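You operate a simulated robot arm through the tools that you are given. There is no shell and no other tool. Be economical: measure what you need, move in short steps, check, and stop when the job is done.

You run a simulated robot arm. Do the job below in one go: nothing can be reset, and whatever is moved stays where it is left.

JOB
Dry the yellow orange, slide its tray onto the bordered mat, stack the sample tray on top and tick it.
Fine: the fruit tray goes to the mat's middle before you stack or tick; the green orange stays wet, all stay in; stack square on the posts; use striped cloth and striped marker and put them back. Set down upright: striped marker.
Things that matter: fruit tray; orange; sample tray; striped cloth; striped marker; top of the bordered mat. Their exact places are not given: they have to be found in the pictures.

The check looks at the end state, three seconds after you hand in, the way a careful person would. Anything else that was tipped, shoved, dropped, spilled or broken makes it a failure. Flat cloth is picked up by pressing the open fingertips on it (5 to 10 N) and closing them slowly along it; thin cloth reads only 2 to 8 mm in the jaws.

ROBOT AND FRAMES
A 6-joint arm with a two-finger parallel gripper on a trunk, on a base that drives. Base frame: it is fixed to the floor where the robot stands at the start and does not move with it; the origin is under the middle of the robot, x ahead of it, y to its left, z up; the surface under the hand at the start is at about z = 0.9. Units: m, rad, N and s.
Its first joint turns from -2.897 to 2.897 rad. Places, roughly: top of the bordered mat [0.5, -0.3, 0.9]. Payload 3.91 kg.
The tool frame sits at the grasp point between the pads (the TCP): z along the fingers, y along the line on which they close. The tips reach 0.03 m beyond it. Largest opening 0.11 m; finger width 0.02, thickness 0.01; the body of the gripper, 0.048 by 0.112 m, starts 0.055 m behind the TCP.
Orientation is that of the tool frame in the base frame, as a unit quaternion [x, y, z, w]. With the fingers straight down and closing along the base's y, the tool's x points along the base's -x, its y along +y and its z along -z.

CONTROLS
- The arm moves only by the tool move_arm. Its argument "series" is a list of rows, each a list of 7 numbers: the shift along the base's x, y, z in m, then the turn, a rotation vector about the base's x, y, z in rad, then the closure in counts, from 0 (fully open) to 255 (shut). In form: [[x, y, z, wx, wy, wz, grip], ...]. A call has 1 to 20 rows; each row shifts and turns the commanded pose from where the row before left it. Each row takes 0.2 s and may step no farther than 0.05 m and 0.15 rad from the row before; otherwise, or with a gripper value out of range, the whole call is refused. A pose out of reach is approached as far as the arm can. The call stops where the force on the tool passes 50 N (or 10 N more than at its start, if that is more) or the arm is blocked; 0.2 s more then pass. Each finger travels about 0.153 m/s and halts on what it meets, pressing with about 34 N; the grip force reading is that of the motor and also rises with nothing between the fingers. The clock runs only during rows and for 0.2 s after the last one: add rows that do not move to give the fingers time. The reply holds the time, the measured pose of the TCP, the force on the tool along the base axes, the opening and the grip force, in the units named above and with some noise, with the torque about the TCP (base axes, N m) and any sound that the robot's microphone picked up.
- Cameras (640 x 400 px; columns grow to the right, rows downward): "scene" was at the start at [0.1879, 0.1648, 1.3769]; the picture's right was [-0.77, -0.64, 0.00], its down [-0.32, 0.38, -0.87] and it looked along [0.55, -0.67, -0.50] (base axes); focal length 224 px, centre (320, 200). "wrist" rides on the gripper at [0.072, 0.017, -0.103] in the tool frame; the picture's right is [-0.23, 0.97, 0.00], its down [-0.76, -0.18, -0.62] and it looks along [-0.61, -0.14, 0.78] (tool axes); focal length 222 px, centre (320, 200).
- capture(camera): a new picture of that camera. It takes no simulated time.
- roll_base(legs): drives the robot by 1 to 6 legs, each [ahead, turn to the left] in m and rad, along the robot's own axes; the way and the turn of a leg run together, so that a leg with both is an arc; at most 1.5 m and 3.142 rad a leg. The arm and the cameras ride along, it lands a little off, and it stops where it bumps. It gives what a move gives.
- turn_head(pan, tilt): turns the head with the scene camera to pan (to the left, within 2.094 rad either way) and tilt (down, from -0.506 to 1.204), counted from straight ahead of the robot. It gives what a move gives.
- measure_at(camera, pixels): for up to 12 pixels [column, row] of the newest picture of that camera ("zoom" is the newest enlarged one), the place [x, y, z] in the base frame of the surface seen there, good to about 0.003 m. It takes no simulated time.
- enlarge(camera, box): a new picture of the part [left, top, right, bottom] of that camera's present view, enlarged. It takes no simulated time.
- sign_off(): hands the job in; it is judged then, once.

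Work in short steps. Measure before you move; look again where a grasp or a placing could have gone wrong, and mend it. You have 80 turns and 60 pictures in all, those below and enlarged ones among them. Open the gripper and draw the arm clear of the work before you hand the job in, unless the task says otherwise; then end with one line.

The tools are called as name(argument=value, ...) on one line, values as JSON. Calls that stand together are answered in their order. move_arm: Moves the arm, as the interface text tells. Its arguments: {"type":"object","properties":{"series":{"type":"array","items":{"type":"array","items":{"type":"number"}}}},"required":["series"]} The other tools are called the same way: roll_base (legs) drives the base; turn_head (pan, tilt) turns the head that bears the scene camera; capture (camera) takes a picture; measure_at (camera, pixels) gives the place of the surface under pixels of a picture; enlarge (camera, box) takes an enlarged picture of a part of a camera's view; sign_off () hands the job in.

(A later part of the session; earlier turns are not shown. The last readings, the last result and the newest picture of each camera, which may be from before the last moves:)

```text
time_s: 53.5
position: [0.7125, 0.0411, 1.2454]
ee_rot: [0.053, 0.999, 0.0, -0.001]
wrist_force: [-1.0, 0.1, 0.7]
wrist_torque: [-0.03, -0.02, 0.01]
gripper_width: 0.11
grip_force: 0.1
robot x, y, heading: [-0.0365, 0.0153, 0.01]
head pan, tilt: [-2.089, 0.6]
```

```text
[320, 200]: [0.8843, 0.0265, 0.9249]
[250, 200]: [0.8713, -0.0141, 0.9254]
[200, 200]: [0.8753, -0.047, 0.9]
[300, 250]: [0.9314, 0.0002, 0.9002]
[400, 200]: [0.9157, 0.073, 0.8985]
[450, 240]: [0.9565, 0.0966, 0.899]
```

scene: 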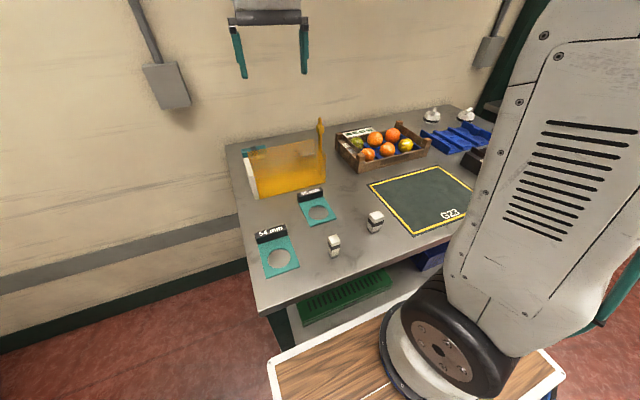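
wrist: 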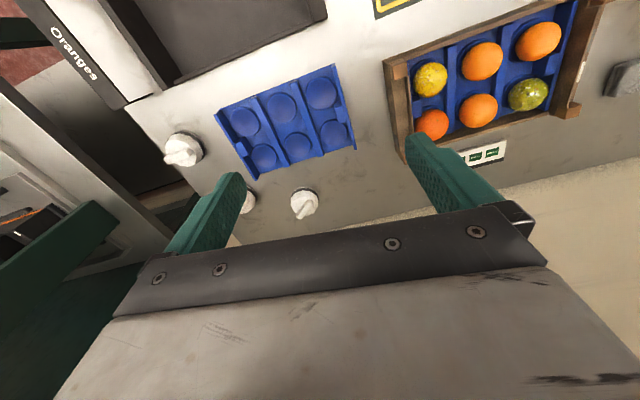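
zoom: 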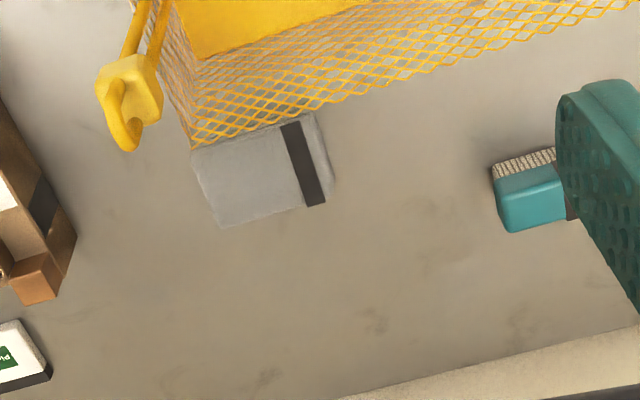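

It is a folded grey cloth with one dark stripe, about 25 mm thick: the striped cloth. I'll measure its outline and the mesh wall.

measure_at(camera="zoom", pixels=[[226, 220], [322, 190], [306, 120], [204, 165], [289, 130], [314, 200], [192, 144], [300, 105], [252, 122], [150, 65], [130, 145]])

turn_head(pan=-0.15, tilt=0.6)

capture(camera="scene")

```text
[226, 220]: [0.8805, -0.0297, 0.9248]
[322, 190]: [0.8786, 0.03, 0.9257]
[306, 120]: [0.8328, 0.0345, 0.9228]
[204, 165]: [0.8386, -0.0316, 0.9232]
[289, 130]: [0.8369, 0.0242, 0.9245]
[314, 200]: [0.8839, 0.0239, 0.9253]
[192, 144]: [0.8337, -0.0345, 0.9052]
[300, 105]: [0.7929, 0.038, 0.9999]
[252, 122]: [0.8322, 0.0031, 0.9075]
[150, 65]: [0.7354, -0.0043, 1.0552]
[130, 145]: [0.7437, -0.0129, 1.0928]
```

```text
time_s: 55.3
position: [0.7122, 0.04, 1.2468]
ee_rot: [0.053, 0.999, 0.0, -0.001]
wrist_force: [0.4, -1.1, 0.3]
wrist_torque: [0.02, 0.0, 0.01]
gripper_width: 0.1097
grip_force: 0.1
robot x, y, heading: [-0.0395, 0.0156, 0.004]
head pan, tilt: [-0.15, 0.6]
```

```text
16 pictures are left
```

scene: 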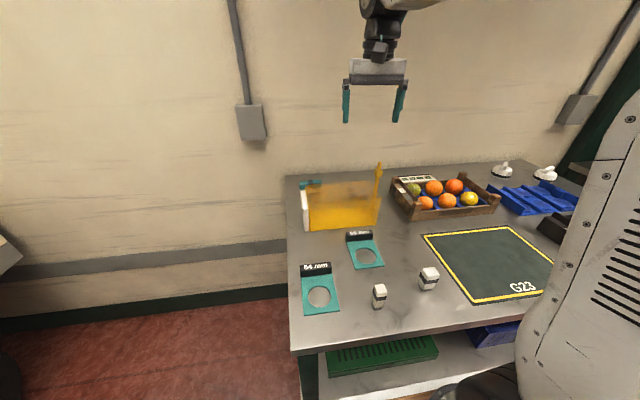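

Cloth spans y −0.035…0.034, x 0.83…0.885, top z 0.925; mesh top is at x≈0.793, z≈1.0. I'll square the yaw and move above it, then descend partway.

move_arm(series=[[0.04, -0.01, 0, 0, 0, 0.106, 0], [0.04, -0.01, 0, 0, 0, 0, 0], [0.04, -0.01, -0.015, 0, 0, 0, 0], [0.035, -0.01, -0.03, 0, 0, 0, 0], [0, 0, -0.04, 0, 0, 0, 0], [0, 0, -0.04, 0, 0, 0, 0], [0, 0, -0.04, 0, 0, 0, 0], [0, 0, -0.04, 0, 0, 0, 0], [0, 0, 0, 0, 0, 0, 0]])

capture(camera="wrist")

```text
time_s: 57.3
position: [0.8683, 0.0003, 1.0398]
ee_rot: [0.0, 1.0, 0.0, 0.0]
wrist_force: [0.5, 0.2, 0.8]
wrist_torque: [-0.04, 0.01, 0.01]
gripper_width: 0.1103
grip_force: 0.0
robot x, y, heading: [-0.0384, 0.0152, 0.008]
head pan, tilt: [-0.15, 0.6]
```

```text
15 pictures are left
```

wrist: 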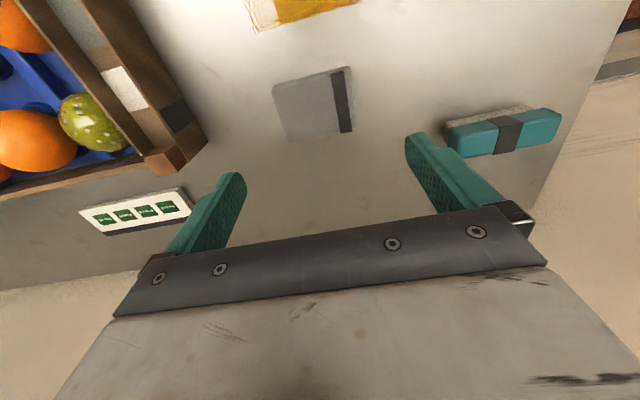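

Clear view of the cloth at (315,103). I'll measure its corners before descending.

measure_at(camera="wrist", pixels=[[277, 86], [288, 137], [352, 128], [347, 70], [315, 105], [165, 75], [120, 85], [95, 115], [160, 160]])

```text
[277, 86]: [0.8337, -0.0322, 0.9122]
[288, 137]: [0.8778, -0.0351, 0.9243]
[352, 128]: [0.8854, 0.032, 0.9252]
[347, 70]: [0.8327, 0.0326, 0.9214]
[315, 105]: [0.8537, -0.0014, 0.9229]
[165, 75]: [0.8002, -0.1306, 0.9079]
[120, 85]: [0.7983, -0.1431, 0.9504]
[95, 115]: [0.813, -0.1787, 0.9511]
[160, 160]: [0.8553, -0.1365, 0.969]
```

Cloth centre is (0.857, −0.001). Descend to tips just above the bench and close slowly.

move_arm(series=[[-0.009, -0.001, -0.035, 0, 0, 0, 0], [0, 0, -0.035, 0, 0, 0, 0], [0, 0, -0.022, 0, 0, 0, 0], [0, 0, -0.013, 0, 0, 0, 0], [0, 0, 0, 0, 0, 0, 60], [0, 0, 0, 0, 0, 0, 90], [0, 0, 0, 0, 0, 0, 120], [0, 0, 0, 0, 0, 0, 150], [0, 0, 0, 0, 0, 0, 180], [0, 0, 0, 0, 0, 0, 180]])

```text
time_s: 59.5
position: [0.8586, -0.001, 0.9368]
ee_rot: [0.001, 1.0, -0.001, -0.001]
wrist_force: [0.1, -0.7, -0.5]
wrist_torque: [0.0, -0.01, 0.0]
gripper_width: 0.0746
grip_force: 34.3
robot x, y, heading: [-0.0367, 0.0148, 0.004]
head pan, tilt: [-0.15, 0.6]
```

Gripped at 0.0746 m. Lift clear and zoom the fruit tray for precise geometry.

move_arm(series=[[0, 0, 0.03, 0, 0, 0, 180], [0, 0, 0.045, 0, 0, 0, 180], [0, 0, 0.045, 0, 0, 0, 180], [0, 0, 0.045, 0, 0, 0, 180], [-0.04, -0.02, 0.02, 0, 0, 0, 180], [-0.02, -0.045, 0, 0, 0, 0, 180], [0, 0, 0, 0, 0, 0, 180]])

enlarge(camera="scene", box=[380, 165, 510, 245])

capture(camera="wrist")

```text
time_s: 61.1
position: [0.7983, -0.0658, 1.1186]
ee_rot: [0.0, 1.0, 0.0, 0.0]
wrist_force: [0.6, 0.5, -0.2]
wrist_torque: [-0.03, -0.01, -0.01]
gripper_width: 0.0748
grip_force: 34.0
robot x, y, heading: [-0.0387, 0.0187, 0.007]
head pan, tilt: [-0.15, 0.6]
```

```text
4.92 times, centred on (445, 205) of scene
```

zoom: 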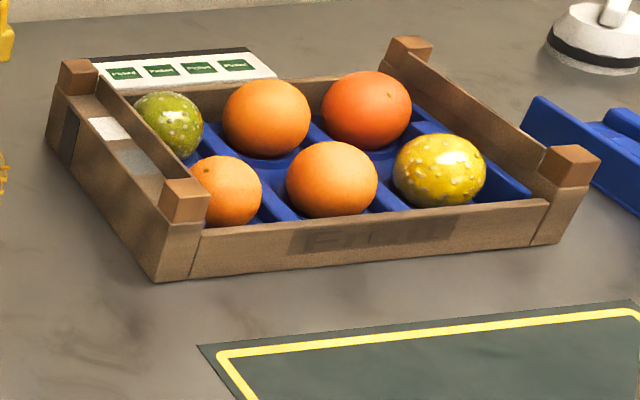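

```text
13 pictures are left
```

wrist: 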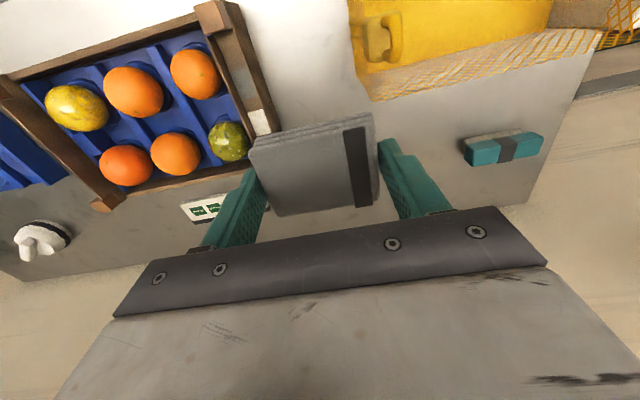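

Cloth is held flat. Measure orange, posts, tray walls and mat from the pictures.

measure_at(camera="zoom", pixels=[[440, 137], [440, 165], [78, 70], [183, 190], [410, 45], [573, 158], [110, 128], [140, 162], [160, 275], [530, 240], [335, 145], [370, 75]])

measure_at(camera="scene", pixels=[[423, 236], [507, 226], [470, 303], [552, 270], [428, 237], [473, 300], [506, 229]])

measure_at(camera="wrist", pixels=[[75, 105], [60, 100], [133, 92], [125, 165], [12, 85], [105, 203], [212, 12], [260, 118], [175, 153]])

```text
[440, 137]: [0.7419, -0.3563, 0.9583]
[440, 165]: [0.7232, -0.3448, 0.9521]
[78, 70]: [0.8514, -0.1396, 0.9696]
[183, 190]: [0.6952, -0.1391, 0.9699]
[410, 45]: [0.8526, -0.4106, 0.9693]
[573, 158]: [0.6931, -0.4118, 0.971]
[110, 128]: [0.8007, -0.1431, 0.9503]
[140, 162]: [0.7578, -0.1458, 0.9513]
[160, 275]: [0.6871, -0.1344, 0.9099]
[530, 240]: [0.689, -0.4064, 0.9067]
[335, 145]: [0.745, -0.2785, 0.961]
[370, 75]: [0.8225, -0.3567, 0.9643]
```

```text
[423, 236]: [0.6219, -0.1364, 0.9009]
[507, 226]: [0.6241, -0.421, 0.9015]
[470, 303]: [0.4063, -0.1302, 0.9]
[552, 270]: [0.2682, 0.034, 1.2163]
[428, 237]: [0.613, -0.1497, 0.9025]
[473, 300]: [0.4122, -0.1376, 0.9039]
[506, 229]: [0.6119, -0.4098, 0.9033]
```

```text
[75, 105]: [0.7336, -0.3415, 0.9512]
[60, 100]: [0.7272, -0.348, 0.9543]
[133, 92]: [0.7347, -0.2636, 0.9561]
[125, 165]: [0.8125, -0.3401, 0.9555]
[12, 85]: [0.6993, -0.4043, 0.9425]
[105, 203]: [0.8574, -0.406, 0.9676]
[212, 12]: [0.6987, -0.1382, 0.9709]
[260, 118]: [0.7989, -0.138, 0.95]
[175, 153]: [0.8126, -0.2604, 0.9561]
```

Orange centre ≈(0.735,−0.350), top ≈0.96; cloth underside is 0.037 below the TCP. Move above and come down gently until touching.

move_arm(series=[[-0.01, -0.047, 0, 0, 0, 0, 180], [-0.01, -0.047, 0, 0, 0, 0, 180], [-0.01, -0.047, 0, 0, 0, 0, 180], [-0.01, -0.047, -0.01, 0, 0, 0, 180], [-0.01, -0.047, -0.01, 0, 0, 0, 180], [-0.01, -0.047, -0.01, 0, 0, 0, 180], [0, 0, -0.03, 0, 0, 0, 180], [0, 0, -0.03, 0, 0, 0, 180], [0, 0, -0.02, 0, 0, 0, 180], [0, 0, -0.008, 0, 0, 0, 180], [0, 0, 0, 0, 0, 0, 180]])

```text
time_s: 63.5
position: [0.7373, -0.3478, 1.0038]
ee_rot: [0.0, 1.0, 0.001, 0.0]
wrist_force: [0.1, 0.4, -1.4]
wrist_torque: [-0.02, -0.01, -0.02]
gripper_width: 0.0752
grip_force: 34.4
robot x, y, heading: [-0.0375, 0.0201, 0.005]
head pan, tilt: [-0.15, 0.6]
```

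Not clearly touching yet. Lower in 3 mm steps.

move_arm(series=[[0, 0, -0.003, 0, 0, 0, 180], [0, 0, -0.003, 0, 0, 0, 180], [0, 0, 0, 0, 0, 0, 180]])

```text
time_s: 64.3
position: [0.7378, -0.3489, 0.996]
ee_rot: [0.001, 1.0, 0.0, -0.001]
wrist_force: [-0.6, -0.1, -0.4]
wrist_torque: [0.0, -0.02, 0.04]
gripper_width: 0.075
grip_force: 33.9
robot x, y, heading: [-0.0394, 0.0152, 0.003]
head pan, tilt: [-0.15, 0.6]
```

move_arm(series=[[0, 0, -0.002, 0, 0, 0, 180], [0, 0, -0.002, 0, 0, 0, 180], [0, 0, -0.002, 0, 0, 0, 180], [0, 0, 0, 0, 0, 0, 180]])

```text
time_s: 65.3
position: [0.7365, -0.3488, 0.9933]
ee_rot: [0.0, 1.0, 0.0, 0.001]
wrist_force: [1.6, -1.3, 33.3]
wrist_torque: [-0.48, -0.08, 0.0]
gripper_width: 0.075
grip_force: 34.5
robot x, y, heading: [-0.0337, 0.0181, 0.01]
head pan, tilt: [-0.15, 0.6]
```

Firm contact (33 N, a bit much) with the orange slightly to −y. Ease up 2.5 mm and wipe with small strokes.

move_arm(series=[[0, -0.003, 0.0025, 0, 0, 0, 180], [0.008, 0, 0, 0, 0, 0, 180], [-0.008, 0, 0, 0, 0, 0, 180], [-0.008, 0, 0, 0, 0, 0, 180], [0.008, 0, 0, 0, 0, 0, 180], [0, 0.007, 0, 0, 0, 0, 180], [0, -0.007, 0, 0, 0, 0, 180], [0.008, 0, 0, 0, 0, 0, 180], [-0.008, 0, 0, 0, 0, 0, 180], [-0.008, 0, 0, 0, 0, 0, 180], [0.008, 0, 0, 0, 0, 0, 180], [0, 0, 0, 0, 0, 0, 180]])

```text
time_s: 67.9
position: [0.7362, -0.3513, 0.9944]
ee_rot: [0.0, 1.0, 0.0, -0.001]
wrist_force: [0.1, 2.7, 18.6]
wrist_torque: [-0.1, -0.02, 0.03]
gripper_width: 0.0748
grip_force: 34.0
robot x, y, heading: [-0.035, 0.0191, 0.01]
head pan, tilt: [-0.15, 0.6]
```

Contact kept at about 18 N. Lift and look at the orange.

move_arm(series=[[0, 0, 0.02, 0, 0, 0, 180], [0, 0, 0.04, 0, 0, 0, 180], [0, 0.03, 0.04, 0, 0, 0, 180], [0.02, 0.045, 0, 0, 0, 0, 180], [0.02, 0.045, 0, 0, 0, 0, 180], [0.02, 0.045, 0, 0, 0, 0, 180], [0.02, 0.045, 0, 0, 0, 0, 180], [0, 0, 0, 0, 0, 0, 180]])

enlarge(camera="scene", box=[380, 165, 510, 245])

```text
time_s: 69.7
position: [0.8203, -0.1377, 1.0956]
ee_rot: [0.0, 1.0, -0.001, -0.001]
wrist_force: [-0.1, 0.1, -1.4]
wrist_torque: [0.02, 0.02, 0.0]
gripper_width: 0.0749
grip_force: 33.8
robot x, y, heading: [-0.0343, 0.0179, 0.008]
head pan, tilt: [-0.15, 0.6]
```

```text
4.92 times, centred on (445, 205) of scene
```

zoom: 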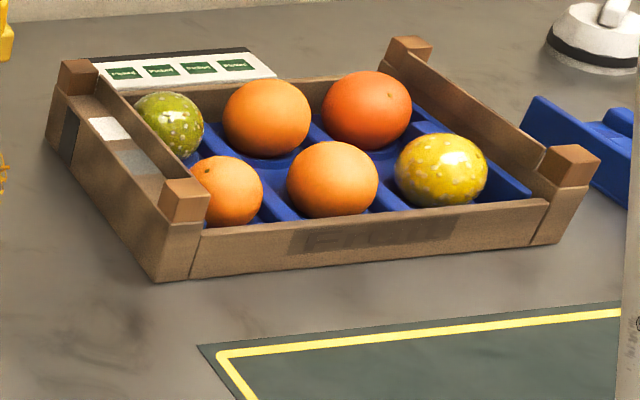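

Drops are fainter but still there. I'll go back for a longer wipe.

move_arm(series=[[-0.02, -0.045, 0, 0, 0, 0, 180], [-0.02, -0.045, 0, 0, 0, 0, 180], [-0.02, -0.045, 0, 0, 0, 0, 180], [-0.02, -0.045, 0, 0, 0, 0, 180], [0, -0.034, -0.03, 0, 0, 0, 180], [0, 0, -0.04, 0, 0, 0, 180], [0, 0, -0.02, 0, 0, 0, 180], [0, 0, -0.006, 0, 0, 0, 180], [0, 0, -0.004, 0, 0, 0, 180], [0, 0, -0.002, 0, 0, 0, 180], [0, 0, 0, 0, 0, 0, 180]])

move_arm(series=[[0.015, 0, 0, 0, 0, 0, 180], [-0.015, 0, 0, 0, 0, 0, 180], [-0.015, 0, 0, 0, 0, 0, 180], [0.015, 0, 0, 0, 0, 0, 180], [0.015, 0.006, 0, 0, 0, 0, 180], [-0.015, 0, 0, 0, 0, 0, 180], [-0.015, 0, 0, 0, 0, 0, 180], [0.015, 0, 0, 0, 0, 0, 180], [0.015, -0.006, 0, 0, 0, 0, 180], [-0.015, 0, 0, 0, 0, 0, 180], [-0.015, 0, 0, 0, 0, 0, 180], [0.015, 0, 0, 0, 0, 0, 180], [0.015, 0, 0, 0, 0, 0, 180], [-0.015, 0.01, 0, 0, 0, 0, 180], [-0.015, -0.01, 0, 0, 0, 0, 180], [0.015, 0, 0, 0, 0, 0, 180], [0.015, 0, 0, 0, 0, 0, 180], [-0.03, 0, 0, 0, 0, 0, 180], [0.015, 0, 0, 0, 0, 0, 180], [0, 0, 0, 0, 0, 0, 180]])

move_arm(series=[[0, 0, 0.02, 0, 0, 0, 180], [0, 0, 0.04, 0, 0, 0, 180], [0, 0.03, 0.04, 0, 0, 0, 180], [0.02, 0.045, 0, 0, 0, 0, 180], [0.02, 0.045, 0, 0, 0, 0, 180], [0.02, 0.045, 0, 0, 0, 0, 180], [0.02, 0.045, 0, 0, 0, 0, 180], [0, 0, 0, 0, 0, 0, 180]])

enlarge(camera="scene", box=[380, 165, 510, 245])

```text
time_s: 72.1
position: [0.739, -0.3562, 0.9934]
ee_rot: [0.0, 1.0, -0.001, 0.001]
wrist_force: [2.5, -0.6, 19.9]
wrist_torque: [-0.18, -0.13, 0.0]
gripper_width: 0.0749
grip_force: 34.3
robot x, y, heading: [-0.0375, 0.0172, 0.005]
head pan, tilt: [-0.15, 0.6]
```

```text
time_s: 76.3
position: [0.7388, -0.3549, 0.9898]
ee_rot: [0.0, 1.0, 0.0, -0.002]
wrist_force: [-0.4, 0.2, -0.3]
wrist_torque: [-0.03, 0.0, 0.01]
gripper_width: 0.0748
grip_force: 34.0
robot x, y, heading: [-0.038, 0.0191, 0.007]
head pan, tilt: [-0.15, 0.6]
```

```text
time_s: 78.1
position: [0.8182, -0.1437, 1.0942]
ee_rot: [0.0, 1.0, 0.0, 0.0]
wrist_force: [0.2, -0.4, -0.3]
wrist_torque: [-0.02, -0.04, 0.01]
gripper_width: 0.0746
grip_force: 34.2
robot x, y, heading: [-0.0389, 0.0209, 0.009]
head pan, tilt: [-0.15, 0.6]
```

```text
4.92 times, centred on (445, 205) of scene
```

zoom: 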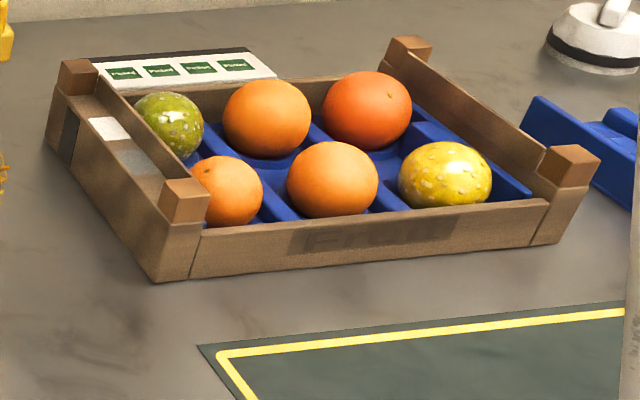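

The orange settled a bit lower; some pale drops remain. Measure where it is now and wipe again with a lighter sway.

measure_at(camera="zoom", pixels=[[445, 145], [445, 160], [420, 175], [470, 175], [445, 200], [335, 145]])

move_arm(series=[[-0.02, -0.045, 0, 0, 0, 0, 180], [-0.02, -0.045, 0, 0, 0, 0, 180], [-0.02, -0.045, 0, 0, 0, 0, 180], [-0.02, -0.045, 0, 0, 0, 0, 180], [0, -0.035, -0.03, 0, 0, 0, 180], [0, 0, -0.04, 0, 0, 0, 180], [0, 0, -0.03, 0, 0, 0, 180], [0, 0, -0.003, 0, 0, 0, 180], [0, 0, -0.003, 0, 0, 0, 180], [0, 0, 0, 0, 0, 0, 180]])

```text
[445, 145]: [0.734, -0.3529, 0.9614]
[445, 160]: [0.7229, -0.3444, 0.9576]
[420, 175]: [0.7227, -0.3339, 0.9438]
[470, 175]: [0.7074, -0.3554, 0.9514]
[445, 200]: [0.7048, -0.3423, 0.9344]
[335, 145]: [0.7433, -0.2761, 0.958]
```

```text
time_s: 80.3
position: [0.7383, -0.3596, 0.9891]
ee_rot: [0.0, 1.0, 0.0, 0.002]
wrist_force: [1.2, -0.4, 28.9]
wrist_torque: [0.06, 0.06, -0.01]
gripper_width: 0.0748
grip_force: 33.6
robot x, y, heading: [-0.0361, 0.0184, 0.008]
head pan, tilt: [-0.15, 0.6]
```

Good centred contact (29 N). Ease 1 mm, then wipe with small strokes and twists.

move_arm(series=[[0, 0.003, 0.001, 0, 0, 0, 180], [0.007, 0, 0, 0, 0, 0, 180], [-0.007, 0, 0, 0, 0, 0, 180], [-0.007, 0, 0, 0, 0, 0, 180], [0.007, 0, 0, 0, 0, 0, 180], [0, 0.007, 0, 0, 0, 0, 180], [0, -0.007, 0, 0, 0, 0, 180], [0, 0, 0, 0, 0, 0.14, 180], [0, 0, 0, 0, 0, -0.14, 180], [0, 0, 0, 0, 0, -0.14, 180], [0, 0, 0, 0, 0, 0.14, 180], [0.007, 0, 0, 0, 0, 0, 180], [-0.007, 0, 0, 0, 0, 0, 180], [-0.007, 0, 0, 0, 0, 0, 180], [0.007, 0, 0, 0, 0, 0, 180], [0, 0, 0, 0, 0, 0, 180]])

move_arm(series=[[0, 0, -0.001, 0, 0, 0, 180], [0.007, 0, 0, 0, 0, 0, 180], [-0.007, 0, 0, 0, 0, 0, 180], [-0.007, 0, 0, 0, 0, 0, 180], [0.007, 0, 0, 0, 0, 0, 180], [0, 0.007, 0, 0, 0, 0, 180], [0, -0.007, 0, 0, 0, 0, 180], [0, 0, 0, 0, 0, 0.14, 180], [0, 0, 0, 0, 0, -0.14, 180], [0, 0, 0, 0, 0, -0.14, 180], [0, 0, 0, 0, 0, 0.14, 180], [0.007, 0, 0, 0, 0, 0, 180], [-0.007, 0, 0, 0, 0, 0, 180], [-0.007, 0, 0, 0, 0, 0, 180], [0.007, 0, 0, 0, 0, 0, 180], [0, 0, 0, 0, 0, 0, 180]])

move_arm(series=[[0, 0, 0.02, 0, 0, 0, 180], [0, 0, 0.04, 0, 0, 0, 180], [0, 0.03, 0.045, 0, 0, 0, 180], [0.02, 0.045, 0, 0, 0, 0, 180], [0.02, 0.045, 0, 0, 0, 0, 180], [0.02, 0.045, 0, 0, 0, 0, 180], [0.02, 0.045, 0, 0, 0, 0, 180], [0, 0, 0, 0, 0, 0, 180]])

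enlarge(camera="scene", box=[380, 165, 510, 245])

```text
time_s: 83.7
position: [0.7368, -0.3559, 0.9882]
ee_rot: [0.0, 1.0, 0.0, 0.0]
wrist_force: [-5.9, 1.1, 33.2]
wrist_torque: [0.11, 0.43, -0.03]
gripper_width: 0.0749
grip_force: 34.0
robot x, y, heading: [-0.0382, 0.0168, 0.001]
head pan, tilt: [-0.15, 0.6]
```

```text
time_s: 87.1
position: [0.7363, -0.356, 0.9874]
ee_rot: [0.001, 1.0, 0.0, 0.001]
wrist_force: [-2.4, 3.7, 38.6]
wrist_torque: [0.29, 0.32, -0.03]
gripper_width: 0.0749
grip_force: 34.2
robot x, y, heading: [-0.0394, 0.0186, 0.008]
head pan, tilt: [-0.15, 0.6]
```

```text
refused: row 3 steps farther than a row can; nothing moved
```

```text
4.92 times, centred on (445, 205) of scene
```

zoom: 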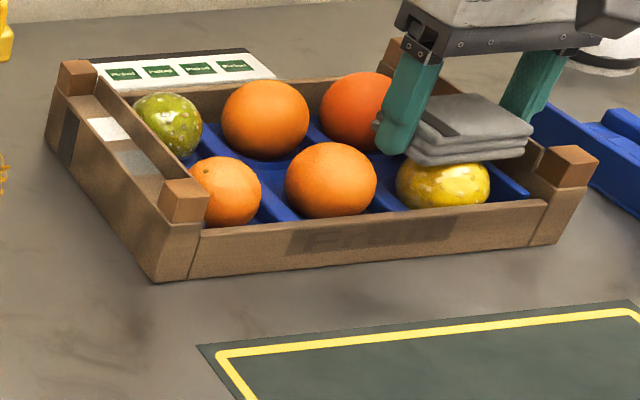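

Wiping contact confirmed by the picture. Now lift away and look again.

move_arm(series=[[0, 0, 0.02, 0, 0, 0, 180], [0, 0, 0.045, 0, 0, 0, 180], [0, 0.02, 0.045, 0, 0, 0, 180], [0.02, 0.045, 0, 0, 0, 0, 180], [0.02, 0.045, 0, 0, 0, 0, 180], [0.02, 0.045, 0, 0, 0, 0, 180], [0.02, 0.045, 0, 0, 0, 0, 180], [0.02, 0.045, 0, 0, 0, 0, 180], [0, 0, 0, 0, 0, 0, 180]])

enlarge(camera="scene", box=[380, 165, 510, 245])

```text
time_s: 89.1
position: [0.8393, -0.1132, 1.0972]
ee_rot: [0.001, 1.0, 0.0, -0.001]
wrist_force: [-0.2, 0.3, -0.2]
wrist_torque: [-0.01, 0.0, 0.01]
gripper_width: 0.0753
grip_force: 34.3
robot x, y, heading: [-0.0388, 0.0176, 0.005]
head pan, tilt: [-0.15, 0.6]
```

```text
4.92 times, centred on (445, 205) of scene
```

zoom: 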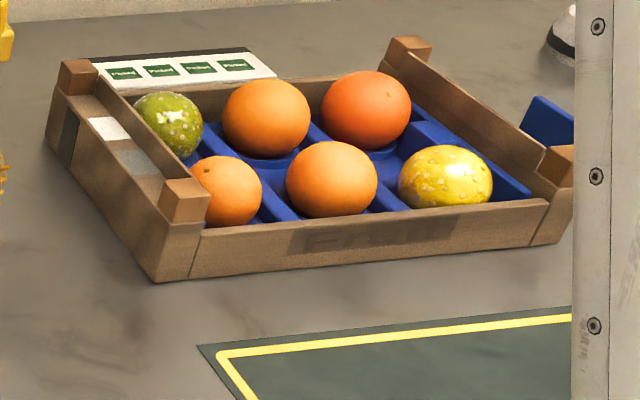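

The top is clear but drops remain on the flanks, so drying is local. I'll tilt the cloth 0.5 rad to wipe the front flank of the orange.

move_arm(series=[[-0.0253, -0.04, -0.011, 0, 0, 0, 180], [-0.0253, -0.04, -0.011, 0, 0, 0, 180], [-0.0253, -0.04, -0.011, 0, -0.125, 0, 180], [-0.0253, -0.04, -0.011, 0, -0.125, 0, 180], [-0.0253, -0.04, -0.011, 0, -0.125, 0, 180], [-0.0253, -0.04, -0.011, 0, -0.125, 0, 180], [0.008, 0, -0.0147, 0, 0, 0, 180], [0.008, 0, -0.0147, 0, 0, 0, 180], [0.0038, 0, -0.007, 0, 0, 0, 180], [0.0014, 0, -0.0026, 0, 0, 0, 180], [0, 0, 0, 0, 0, 0, 180]])

```text
time_s: 91.5
position: [0.7084, -0.3504, 0.9892]
ee_rot: [0.001, 0.969, 0.0, 0.247]
wrist_force: [-0.4, 0.3, -1.1]
wrist_torque: [0.04, 0.03, 0.01]
gripper_width: 0.0751
grip_force: 33.9
robot x, y, heading: [-0.0381, 0.0161, 0.006]
head pan, tilt: [-0.15, 0.6]
```

move_arm(series=[[0.0012, -0.004, -0.002, 0, 0, 0, 180], [0.0012, 0, -0.002, 0, 0, 0, 180], [0.0012, 0, -0.002, 0, 0, 0, 180], [0, 0, 0, 0, 0, 0, 180]])

```text
time_s: 92.5
position: [0.7107, -0.356, 0.9884]
ee_rot: [-0.001, 0.969, -0.001, 0.249]
wrist_force: [-8.0, 1.9, 39.2]
wrist_torque: [-0.01, 0.06, -0.01]
gripper_width: 0.0751
grip_force: 34.6
robot x, y, heading: [-0.0362, 0.0206, 0.007]
head pan, tilt: [-0.15, 0.6]
```

Contact on the front flank. Ease a little and stroke along y and up-down along the flank.

move_arm(series=[[-0.001, 0, 0.0018, 0, 0, 0, 180], [0, 0.008, 0, 0, 0, 0, 180], [0, -0.008, 0, 0, 0, 0, 180], [0, -0.004, 0, 0, 0, 0, 180], [0, 0.004, 0, 0, 0, 0, 180], [0.007, 0, 0.0038, 0, 0, 0, 180], [-0.007, 0, -0.0038, 0, 0, 0, 180], [-0.007, 0, -0.0038, 0, 0, 0, 180], [0, 0.008, 0, 0, 0, 0, 180], [0, -0.012, 0, 0, 0, 0, 180], [0, 0.004, 0, 0, 0, 0, 180], [0.007, 0, 0.0038, 0, 0, 0, 180], [0, 0.008, 0, 0, 0, 0, 180], [0, -0.012, 0, 0, 0, 0, 180], [0, 0.004, 0, 0, 0, 0, 180], [0, 0, 0, 0, 0, 0, 180]])

move_arm(series=[[-0.01, 0, 0.02, 0, 0, 0, 180], [-0.02, 0, 0.04, 0, 0, 0, 180], [0, 0.03, 0.03, 0, 0, 0, 180], [0, 0.045, 0, 0, 0, 0, 180], [0, 0.045, 0, 0, 0, 0, 180], [0.01, 0.045, 0, 0, 0, 0, 180], [0.01, 0.045, 0, 0, 0, 0, 180], [0, 0, 0, 0, 0, 0, 180]])

enlarge(camera="scene", box=[415, 175, 495, 220])

```text
time_s: 95.9
position: [0.7109, -0.3544, 0.9865]
ee_rot: [0.0, 0.969, 0.0, 0.246]
wrist_force: [-0.1, 0.6, 7.6]
wrist_torque: [-0.01, -0.08, 0.02]
gripper_width: 0.0751
grip_force: 33.9
robot x, y, heading: [-0.0371, 0.0196, 0.002]
head pan, tilt: [-0.15, 0.6]
```

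```text
time_s: 97.7
position: [0.6995, -0.1443, 1.0754]
ee_rot: [-0.001, 0.969, 0.0, 0.247]
wrist_force: [0.3, -0.4, 0.1]
wrist_torque: [-0.01, 0.0, 0.02]
gripper_width: 0.075
grip_force: 34.3
robot x, y, heading: [-0.0378, 0.0189, 0.007]
head pan, tilt: [-0.15, 0.6]
```

```text
8.00 times, centred on (455, 198) of scene
```

zoom: 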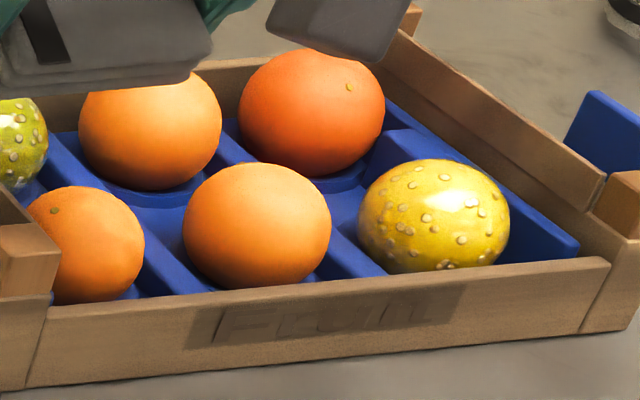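

At high zoom the yellow orange still carries beads and gloss. It probably needs far more rubbing; I'll level the cloth, touch down, and rub longer.

move_arm(series=[[0.0077, -0.042, 0, 0, 0.125, 0, 180], [0.0077, -0.042, 0, 0, 0.125, 0, 180], [0.0077, -0.042, 0, 0, 0.125, 0, 180], [0.0077, -0.042, -0.01, 0, 0.125, 0, 180], [0.0077, -0.042, -0.015, 0, 0, 0, 180], [0, 0, -0.035, 0, 0, 0, 180], [0, 0, -0.02, 0, 0, 0, 180], [0, 0, -0.003, 0, 0, 0, 180], [0, 0, -0.003, 0, 0, 0, 180], [0, 0, 0, 0, 0, 0, 180]])

```text
time_s: 99.9
position: [0.7393, -0.356, 0.9909]
ee_rot: [0.0, 1.0, 0.0, -0.002]
wrist_force: [0.5, 0.0, -0.9]
wrist_torque: [-0.02, -0.01, -0.02]
gripper_width: 0.0752
grip_force: 34.1
robot x, y, heading: [-0.0365, 0.0175, 0.004]
head pan, tilt: [-0.15, 0.6]
```

move_arm(series=[[0, 0, -0.002, 0, 0, 0, 180], [0, 0, -0.001, 0, 0, 0, 180], [0, 0, 0, 0, 0, 0, 180]])

move_arm(series=[[0.012, 0, 0, 0, 0, 0, 180], [-0.024, 0, 0, 0, 0, 0, 180], [0.024, 0, 0, 0, 0, 0, 180], [-0.024, 0, 0, 0, 0, 0, 180], [0.024, 0, 0, 0, 0, 0, 180], [-0.012, 0.01, 0, 0, 0, 0, 180], [0, -0.014, 0, 0, 0, 0, 180], [0, 0.014, 0, 0, 0, 0, 180], [0, -0.014, 0, 0, 0, 0, 180], [0, 0.014, 0, 0, 0, 0, 180], [0, -0.01, 0, 0, 0, 0, 180], [0.012, 0, 0, 0, 0, 0, 180], [-0.024, 0, 0, 0, 0, 0, 180], [0.024, 0, 0, 0, 0, 0, 180], [-0.012, 0, 0, 0, 0, 0, 180], [0, 0, 0, 0, 0, 0, 180]])

```text
time_s: 100.7
position: [0.7395, -0.3558, 0.9875]
ee_rot: [0.0, 1.0, -0.001, -0.001]
wrist_force: [1.5, -0.1, 8.6]
wrist_torque: [0.01, -0.08, -0.01]
gripper_width: 0.075
grip_force: 34.1
robot x, y, heading: [-0.0386, 0.018, 0.008]
head pan, tilt: [-0.15, 0.6]
```

```text
time_s: 104.1
position: [0.7388, -0.3557, 0.9875]
ee_rot: [0.0, 1.0, 0.0, 0.001]
wrist_force: [3.5, 0.6, 13.1]
wrist_torque: [0.0, -0.18, 0.01]
gripper_width: 0.0749
grip_force: 33.9
robot x, y, heading: [-0.0374, 0.0156, 0.005]
head pan, tilt: [-0.15, 0.6]
```

Stable 8–13 N contact while rubbing. Keep rubbing for a while, then lift and look.

move_arm(series=[[0.012, 0, 0, 0, 0, 0, 180], [-0.024, 0, 0, 0, 0, 0, 180], [0.024, 0, 0, 0, 0, 0, 180], [-0.024, 0, 0, 0, 0, 0, 180], [0.024, 0, 0, 0, 0, 0, 180], [-0.012, 0.01, 0, 0, 0, 0, 180], [0, -0.014, 0, 0, 0, 0, 180], [0, 0.014, 0, 0, 0, 0, 180], [0, -0.014, 0, 0, 0, 0, 180], [0, 0.014, 0, 0, 0, 0, 180], [0, -0.01, 0, 0, 0, 0, 180], [0.012, 0, 0, 0, 0, 0, 180], [-0.024, 0, 0, 0, 0, 0, 180], [0.024, 0, 0, 0, 0, 0, 180], [-0.012, 0, 0, 0, 0, 0, 180], [0, 0, 0, 0, 0, 0, 180]])

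move_arm(series=[[0.012, 0, 0, 0, 0, 0, 180], [-0.024, 0, 0, 0, 0, 0, 180], [0.024, 0, 0, 0, 0, 0, 180], [-0.024, 0, 0, 0, 0, 0, 180], [0.024, 0, 0, 0, 0, 0, 180], [-0.012, 0.01, 0, 0, 0, 0, 180], [0, -0.014, 0, 0, 0, 0, 180], [0, 0.014, 0, 0, 0, 0, 180], [0, -0.014, 0, 0, 0, 0, 180], [0, 0.014, 0, 0, 0, 0, 180], [0, -0.01, 0, 0, 0, 0, 180], [0.012, 0, 0, 0, 0, 0, 180], [-0.024, 0, 0, 0, 0, 0, 180], [0.024, 0, 0, 0, 0, 0, 180], [-0.012, 0, 0, 0, 0, 0, 180], [0, 0, 0, 0, 0, 0, 180]])

move_arm(series=[[0, 0, 0.02, 0, 0, 0, 180], [0, 0, 0.045, 0, 0, 0, 180], [0, 0.02, 0.045, 0, 0, 0, 180], [0.02, 0.045, 0, 0, 0, 0, 180], [0.02, 0.045, 0, 0, 0, 0, 180], [0.02, 0.045, 0, 0, 0, 0, 180], [0.02, 0.045, 0, 0, 0, 0, 180], [0.02, 0.045, 0, 0, 0, 0, 180], [0, 0, 0, 0, 0, 0, 180]])

enlarge(camera="scene", box=[405, 175, 495, 220])

```text
time_s: 107.5
position: [0.7384, -0.3536, 0.989]
ee_rot: [0.0, 1.0, 0.0, -0.001]
wrist_force: [1.4, -0.2, 7.3]
wrist_torque: [-0.04, -0.08, -0.01]
gripper_width: 0.0752
grip_force: 34.0
robot x, y, heading: [-0.0376, 0.0158, 0.011]
head pan, tilt: [-0.15, 0.6]
```

```text
time_s: 110.9
position: [0.7379, -0.355, 0.9883]
ee_rot: [0.0, 1.0, 0.0, 0.0]
wrist_force: [1.9, 0.0, 7.4]
wrist_torque: [0.02, -0.1, -0.02]
gripper_width: 0.0752
grip_force: 33.8
robot x, y, heading: [-0.0376, 0.0186, 0.01]
head pan, tilt: [-0.15, 0.6]
```

```text
time_s: 112.9
position: [0.8388, -0.1093, 1.0967]
ee_rot: [0.0, 1.0, 0.001, 0.0]
wrist_force: [0.2, 0.2, 0.1]
wrist_torque: [0.01, -0.01, 0.0]
gripper_width: 0.0749
grip_force: 33.5
robot x, y, heading: [-0.0375, 0.022, 0.006]
head pan, tilt: [-0.15, 0.6]
```

```text
7.11 times, centred on (450, 198) of scene
```

zoom: 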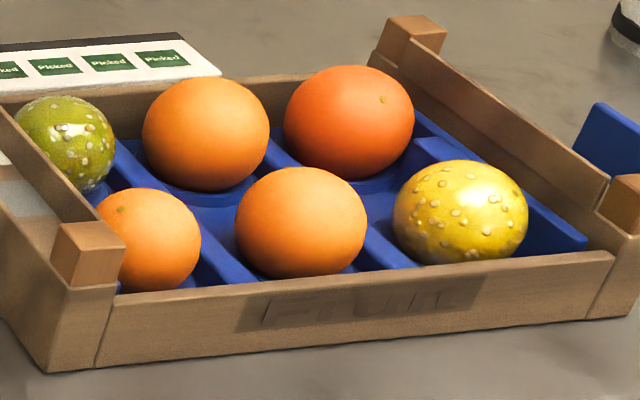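

The sharp gloss on the yellow orange has faded (green still shows sharp highlights), so it's drying. Rub considerably more.

move_arm(series=[[-0.02, -0.045, 0, 0, 0, 0, 180], [-0.02, -0.045, 0, 0, 0, 0, 180], [-0.02, -0.045, 0, 0, 0, 0, 180], [-0.02, -0.045, 0, 0, 0, 0, 180], [-0.02, -0.045, 0, 0, 0, 0, 180], [0, -0.02, -0.045, 0, 0, 0, 180], [0, 0, -0.045, 0, 0, 0, 180], [0, 0, -0.018, 0, 0, 0, 180], [0, 0, -0.003, 0, 0, 0, 180], [0, 0, 0, 0, 0, 0, 180]])

move_arm(series=[[0.012, 0, 0, 0, 0, 0, 180], [-0.024, 0, 0, 0, 0, 0, 180], [0.024, 0, 0, 0, 0, 0, 180], [-0.024, 0, 0, 0, 0, 0, 180], [0.024, 0, 0, 0, 0, 0, 180], [-0.012, 0.01, 0, 0, 0, 0, 180], [0, -0.014, 0, 0, 0, 0, 180], [0, 0.014, 0, 0, 0, 0, 180], [0, -0.014, 0, 0, 0, 0, 180], [0, 0.014, 0, 0, 0, 0, 180], [0, -0.01, 0, 0, 0, 0, 180], [0.012, 0, 0, 0, 0, 0, 180], [-0.024, 0, 0, 0, 0, 0, 180], [0.024, 0, 0, 0, 0, 0, 180], [-0.024, 0, 0, 0, 0, 0, 180], [0.024, 0, 0, 0, 0, 0, 180], [-0.024, 0, 0, 0, 0, 0, 180], [0.024, 0, 0, 0, 0, 0, 180], [-0.012, 0, 0, 0, 0, 0, 180], [0, 0, 0, 0, 0, 0, 180]])

move_arm(series=[[0.012, 0, 0, 0, 0, 0, 180], [-0.024, 0, 0, 0, 0, 0, 180], [0.024, 0, 0, 0, 0, 0, 180], [-0.024, 0, 0, 0, 0, 0, 180], [0.024, 0, 0, 0, 0, 0, 180], [-0.012, 0.01, 0, 0, 0, 0, 180], [0, -0.014, 0, 0, 0, 0, 180], [0, 0.014, 0, 0, 0, 0, 180], [0, -0.014, 0, 0, 0, 0, 180], [0, 0.014, 0, 0, 0, 0, 180], [0, -0.01, 0, 0, 0, 0, 180], [0.012, 0, 0, 0, 0, 0, 180], [-0.024, 0, 0, 0, 0, 0, 180], [0.024, 0, 0, 0, 0, 0, 180], [-0.024, 0, 0, 0, 0, 0, 180], [0.024, 0, 0, 0, 0, 0, 180], [-0.024, 0, 0, 0, 0, 0, 180], [0.024, 0, 0, 0, 0, 0, 180], [-0.012, 0, 0, 0, 0, 0, 180], [0, 0, 0, 0, 0, 0, 180]])

move_arm(series=[[0.012, 0, 0, 0, 0, 0, 180], [-0.024, 0, 0, 0, 0, 0, 180], [0.024, 0, 0, 0, 0, 0, 180], [-0.024, 0, 0, 0, 0, 0, 180], [0.024, 0, 0, 0, 0, 0, 180], [-0.012, 0.01, 0, 0, 0, 0, 180], [0, -0.014, 0, 0, 0, 0, 180], [0, 0.014, 0, 0, 0, 0, 180], [0, -0.014, 0, 0, 0, 0, 180], [0, 0.014, 0, 0, 0, 0, 180], [0, -0.01, 0, 0, 0, 0, 180], [0.012, 0, 0, 0, 0, 0, 180], [-0.024, 0, 0, 0, 0, 0, 180], [0.024, 0, 0, 0, 0, 0, 180], [-0.024, 0, 0, 0, 0, 0, 180], [0.024, 0, 0, 0, 0, 0, 180], [-0.024, 0, 0, 0, 0, 0, 180], [0.024, 0, 0, 0, 0, 0, 180], [-0.012, 0, 0, 0, 0, 0, 180], [0, 0, 0, 0, 0, 0, 180]])

```text
time_s: 115.1
position: [0.738, -0.3547, 0.9893]
ee_rot: [0.0, 1.0, -0.001, 0.0]
wrist_force: [-0.3, 1.7, 12.6]
wrist_torque: [0.01, -0.06, 0.04]
gripper_width: 0.0752
grip_force: 34.1
robot x, y, heading: [-0.0371, 0.0202, 0.01]
head pan, tilt: [-0.15, 0.6]
```

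```text
time_s: 119.3
position: [0.7391, -0.3548, 0.9871]
ee_rot: [0.0, 1.0, 0.0, 0.0]
wrist_force: [4.2, 1.0, 21.0]
wrist_torque: [0.03, -0.25, 0.02]
gripper_width: 0.075
grip_force: 33.9
robot x, y, heading: [-0.0351, 0.0161, 0.003]
head pan, tilt: [-0.15, 0.6]
```

```text
time_s: 123.5
position: [0.7376, -0.3551, 0.9868]
ee_rot: [0.0, 1.0, -0.001, 0.0]
wrist_force: [4.6, 0.0, 15.5]
wrist_torque: [0.01, -0.22, -0.01]
gripper_width: 0.0751
grip_force: 33.5
robot x, y, heading: [-0.0374, 0.0178, 0.008]
head pan, tilt: [-0.15, 0.6]
```

```text
time_s: 127.7
position: [0.7391, -0.3563, 0.9861]
ee_rot: [0.0, 1.0, 0.0, 0.0]
wrist_force: [2.7, -0.7, 9.3]
wrist_torque: [0.01, -0.11, 0.0]
gripper_width: 0.0753
grip_force: 33.9
robot x, y, heading: [-0.0378, 0.0173, 0.005]
head pan, tilt: [-0.15, 0.6]
```

Plenty of rubbing done at 9–21 N. Lift clear and look.

move_arm(series=[[0, 0, 0.02, 0, 0, 0, 180], [0, 0, 0.045, 0, 0, 0, 180], [0, 0.02, 0.045, 0, 0, 0, 180], [0.02, 0.045, 0, 0, 0, 0, 180], [0.02, 0.045, 0, 0, 0, 0, 180], [0.02, 0.045, 0, 0, 0, 0, 180], [0.02, 0.045, 0, 0, 0, 0, 180], [0.02, 0.045, 0, 0, 0, 0, 180], [0, 0, 0, 0, 0, 0, 180]])

enlarge(camera="scene", box=[405, 175, 495, 220])

```text
time_s: 129.7
position: [0.8389, -0.1103, 1.097]
ee_rot: [0.0, 1.0, 0.0, 0.0]
wrist_force: [0.4, -0.4, -0.6]
wrist_torque: [-0.01, -0.01, -0.05]
gripper_width: 0.0751
grip_force: 33.5
robot x, y, heading: [-0.0401, 0.0195, 0.009]
head pan, tilt: [-0.15, 0.6]
```

```text
7.11 times, centred on (450, 198) of scene
```

zoom: 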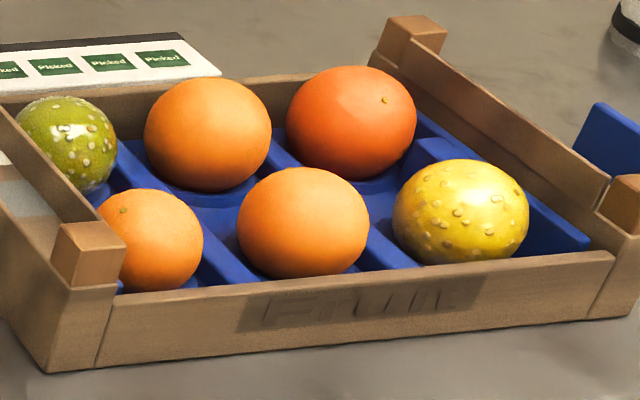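

Beads are fading and fewer. One more long round, with more y strokes.

move_arm(series=[[-0.02, -0.045, 0, 0, 0, 0, 180], [-0.02, -0.045, 0, 0, 0, 0, 180], [-0.02, -0.045, 0, 0, 0, 0, 180], [-0.02, -0.045, 0, 0, 0, 0, 180], [-0.02, -0.045, 0, 0, 0, 0, 180], [0, -0.02, -0.045, 0, 0, 0, 180], [0, 0, -0.045, 0, 0, 0, 180], [0, 0, -0.018, 0, 0, 0, 180], [0, 0, -0.003, 0, 0, 0, 180], [0, 0, 0, 0, 0, 0, 180]])

move_arm(series=[[0, 0.01, 0, 0, 0, 0, 180], [0, -0.014, 0, 0, 0, 0, 180], [0, 0.014, 0, 0, 0, 0, 180], [0, -0.014, 0, 0, 0, 0, 180], [0, 0.014, 0, 0, 0, 0, 180], [0, -0.014, 0, 0, 0, 0, 180], [0, 0.014, 0, 0, 0, 0, 180], [0, -0.014, 0, 0, 0, 0, 180], [0, 0.014, 0, 0, 0, 0, 180], [0, -0.01, 0, 0, 0, 0, 180], [0.012, 0, 0, 0, 0, 0, 180], [-0.024, 0, 0, 0, 0, 0, 180], [0.024, 0, 0, 0, 0, 0, 180], [-0.024, 0, 0, 0, 0, 0, 180], [0.024, 0, 0, 0, 0, 0, 180], [-0.024, 0, 0, 0, 0, 0, 180], [0.024, 0, 0, 0, 0, 0, 180], [-0.012, 0, 0, 0, 0, 0, 180], [0, 0, 0, 0, 0, 0, 180]])

move_arm(series=[[0, 0.01, 0, 0, 0, 0, 180], [0, -0.014, 0, 0, 0, 0, 180], [0, 0.014, 0, 0, 0, 0, 180], [0, -0.014, 0, 0, 0, 0, 180], [0, 0.014, 0, 0, 0, 0, 180], [0, -0.014, 0, 0, 0, 0, 180], [0, 0.014, 0, 0, 0, 0, 180], [0, -0.014, 0, 0, 0, 0, 180], [0, 0.014, 0, 0, 0, 0, 180], [0, -0.01, 0, 0, 0, 0, 180], [0.012, 0, 0, 0, 0, 0, 180], [-0.024, 0, 0, 0, 0, 0, 180], [0.024, 0, 0, 0, 0, 0, 180], [-0.024, 0, 0, 0, 0, 0, 180], [0.024, 0, 0, 0, 0, 0, 180], [-0.024, 0, 0, 0, 0, 0, 180], [0.024, 0, 0, 0, 0, 0, 180], [-0.012, 0, 0, 0, 0, 0, 180], [0, 0, 0, 0, 0, 0, 180]])

move_arm(series=[[0, 0.01, 0, 0, 0, 0, 180], [0, -0.014, 0, 0, 0, 0, 180], [0, 0.014, 0, 0, 0, 0, 180], [0, -0.014, 0, 0, 0, 0, 180], [0, 0.014, 0, 0, 0, 0, 180], [0, -0.014, 0, 0, 0, 0, 180], [0, 0.014, 0, 0, 0, 0, 180], [0, -0.014, 0, 0, 0, 0, 180], [0, 0.014, 0, 0, 0, 0, 180], [0, -0.01, 0, 0, 0, 0, 180], [0.012, 0, 0, 0, 0, 0, 180], [-0.024, 0, 0, 0, 0, 0, 180], [0.024, 0, 0, 0, 0, 0, 180], [-0.024, 0, 0, 0, 0, 0, 180], [0.024, 0, 0, 0, 0, 0, 180], [-0.024, 0, 0, 0, 0, 0, 180], [0.024, 0, 0, 0, 0, 0, 180], [-0.012, 0, 0, 0, 0, 0, 180], [0, 0, 0, 0, 0, 0, 180]])

move_arm(series=[[0, 0, 0.02, 0, 0, 0, 180], [0, 0, 0.045, 0, 0, 0, 180], [0, 0.02, 0.045, 0, 0, 0, 180], [0.02, 0.045, 0, 0, 0, 0, 180], [0.02, 0.045, 0, 0, 0, 0, 180], [0.02, 0.045, 0, 0, 0, 0, 180], [0.02, 0.045, 0, 0, 0, 0, 180], [0.02, 0.045, 0, 0, 0, 0, 180], [0, 0, 0, 0, 0, 0, 180]])

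enlarge(camera="scene", box=[405, 175, 495, 220])

```text
time_s: 131.9
position: [0.7398, -0.3543, 0.987]
ee_rot: [0.0, 1.0, -0.001, 0.0]
wrist_force: [0.6, 1.1, 12.9]
wrist_torque: [0.07, -0.06, 0.01]
gripper_width: 0.0753
grip_force: 34.1
robot x, y, heading: [-0.0365, 0.0159, 0.004]
head pan, tilt: [-0.15, 0.6]
```

```text
time_s: 135.9
position: [0.7403, -0.3531, 0.987]
ee_rot: [0.0, 1.0, -0.001, 0.001]
wrist_force: [10.0, -1.2, 33.6]
wrist_torque: [-0.11, -0.43, 0.03]
gripper_width: 0.0754
grip_force: 34.0
robot x, y, heading: [-0.0394, 0.0188, 0.012]
head pan, tilt: [-0.15, 0.6]
```

```text
time_s: 139.9
position: [0.7388, -0.355, 0.9871]
ee_rot: [0.0, 1.0, -0.001, 0.0]
wrist_force: [2.5, 0.1, 12.1]
wrist_torque: [-0.01, -0.13, -0.02]
gripper_width: 0.0756
grip_force: 34.2
robot x, y, heading: [-0.0408, 0.0201, 0.007]
head pan, tilt: [-0.15, 0.6]
```

```text
time_s: 143.9
position: [0.7403, -0.3548, 0.9858]
ee_rot: [0.0, 1.0, 0.0, 0.001]
wrist_force: [6.7, -0.8, 24.5]
wrist_torque: [-0.05, -0.24, 0.0]
gripper_width: 0.0756
grip_force: 33.8
robot x, y, heading: [-0.0369, 0.0205, 0.011]
head pan, tilt: [-0.15, 0.6]
```

```text
time_s: 145.9
position: [0.8397, -0.1113, 1.0953]
ee_rot: [0.001, 1.0, 0.0, -0.001]
wrist_force: [1.2, 0.1, 0.2]
wrist_torque: [-0.01, 0.03, 0.01]
gripper_width: 0.0758
grip_force: 34.0
robot x, y, heading: [-0.0411, 0.0176, 0.005]
head pan, tilt: [-0.15, 0.6]
```

```text
7.11 times, centred on (450, 198) of scene
```

zoom: 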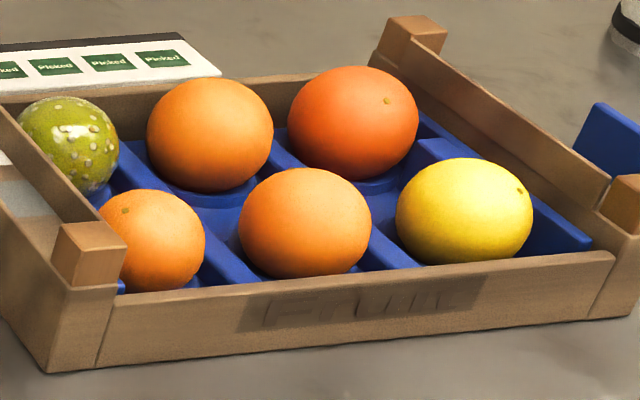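

The yellow orange is fully dry, the green one still wet. Put the cloth back where it lay.

move_arm(series=[[0.01, 0.04, 0, 0, 0, 0, 180], [0.01, 0.04, 0, 0, 0, 0, 180], [-0.001, 0.03, 0, 0, 0, 0, 180], [0, 0, -0.04, 0, 0, 0, 180], [0, 0, -0.04, 0, 0, 0, 180], [0, 0, -0.04, 0, 0, 0, 180], [0, 0, -0.02, 0, 0, 0, 180], [0, 0, -0.01, 0, 0, 0, 180], [0, 0, -0.005, 0, 0, 0, 180], [0, 0, 0, 0, 0, 0, 180]])

```text
time_s: 148.1
position: [0.8576, -0.0, 0.9402]
ee_rot: [0.0, 1.0, -0.001, 0.0]
wrist_force: [-0.6, -0.2, -0.9]
wrist_torque: [0.0, 0.03, -0.01]
gripper_width: 0.0758
grip_force: 33.5
robot x, y, heading: [-0.0405, 0.0211, 0.003]
head pan, tilt: [-0.15, 0.6]
```

Lower the last 3 mm, release, rise; and measure tray back wall, card and wall heights from the zoom.

move_arm(series=[[0, 0, -0.0025, 0, 0, 0, 180], [0, 0, 0, 0, 0, 0, 140], [0, 0, 0, 0, 0, 0, 80], [0, 0, 0, 0, 0, 0, 0], [0, 0, 0, 0, 0, 0, 0], [0, 0, 0.04, 0, 0, 0, 0], [0, 0, 0.045, 0, 0, 0, 0], [0, 0, 0.045, 0, 0, 0, 0], [0, 0, 0.045, 0, 0, 0, 0]])

measure_at(camera="zoom", pixels=[[210, 78], [180, 36], [100, 70], [215, 70], [280, 78], [240, 82], [350, 284], [350, 290], [550, 256], [420, 30], [340, 66], [625, 190]])

capture(camera="wrist")

```text
time_s: 150.1
position: [0.8582, 0.0001, 1.1114]
ee_rot: [0.0, 1.0, 0.0, -0.002]
wrist_force: [1.1, 0.3, 0.1]
wrist_torque: [-0.02, 0.04, 0.04]
gripper_width: 0.1097
grip_force: 0.0
robot x, y, heading: [-0.0365, 0.0202, 0.009]
head pan, tilt: [-0.15, 0.6]
```

```text
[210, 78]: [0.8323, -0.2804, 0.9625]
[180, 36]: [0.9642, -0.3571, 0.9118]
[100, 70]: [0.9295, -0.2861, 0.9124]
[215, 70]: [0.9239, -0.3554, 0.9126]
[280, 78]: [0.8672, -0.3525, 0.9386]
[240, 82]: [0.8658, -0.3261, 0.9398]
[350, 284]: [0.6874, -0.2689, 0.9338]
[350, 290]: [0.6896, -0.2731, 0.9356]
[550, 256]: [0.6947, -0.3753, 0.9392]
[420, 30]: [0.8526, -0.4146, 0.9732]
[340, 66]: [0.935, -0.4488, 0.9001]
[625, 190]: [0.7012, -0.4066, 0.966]
```

```text
4 pictures are left
```

wrist: 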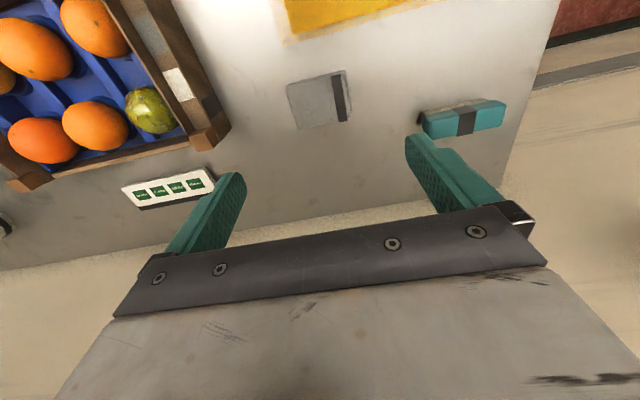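

Cloth is back in place. Measure the card edges and tray back posts in the wrist picture to plan pushing from behind.

measure_at(camera="wrist", pixels=[[125, 188], [205, 170], [140, 208], [213, 187], [210, 138], [28, 182], [130, 155], [288, 88], [346, 73], [300, 127], [178, 82]])

```text
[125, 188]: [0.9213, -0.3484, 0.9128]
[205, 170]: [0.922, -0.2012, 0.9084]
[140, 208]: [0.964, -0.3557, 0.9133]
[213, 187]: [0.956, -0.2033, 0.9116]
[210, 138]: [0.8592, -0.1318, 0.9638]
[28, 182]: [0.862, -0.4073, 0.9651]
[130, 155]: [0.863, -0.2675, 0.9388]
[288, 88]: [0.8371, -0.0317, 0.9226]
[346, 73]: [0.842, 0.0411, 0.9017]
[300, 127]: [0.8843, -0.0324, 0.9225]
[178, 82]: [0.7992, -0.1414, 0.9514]
```

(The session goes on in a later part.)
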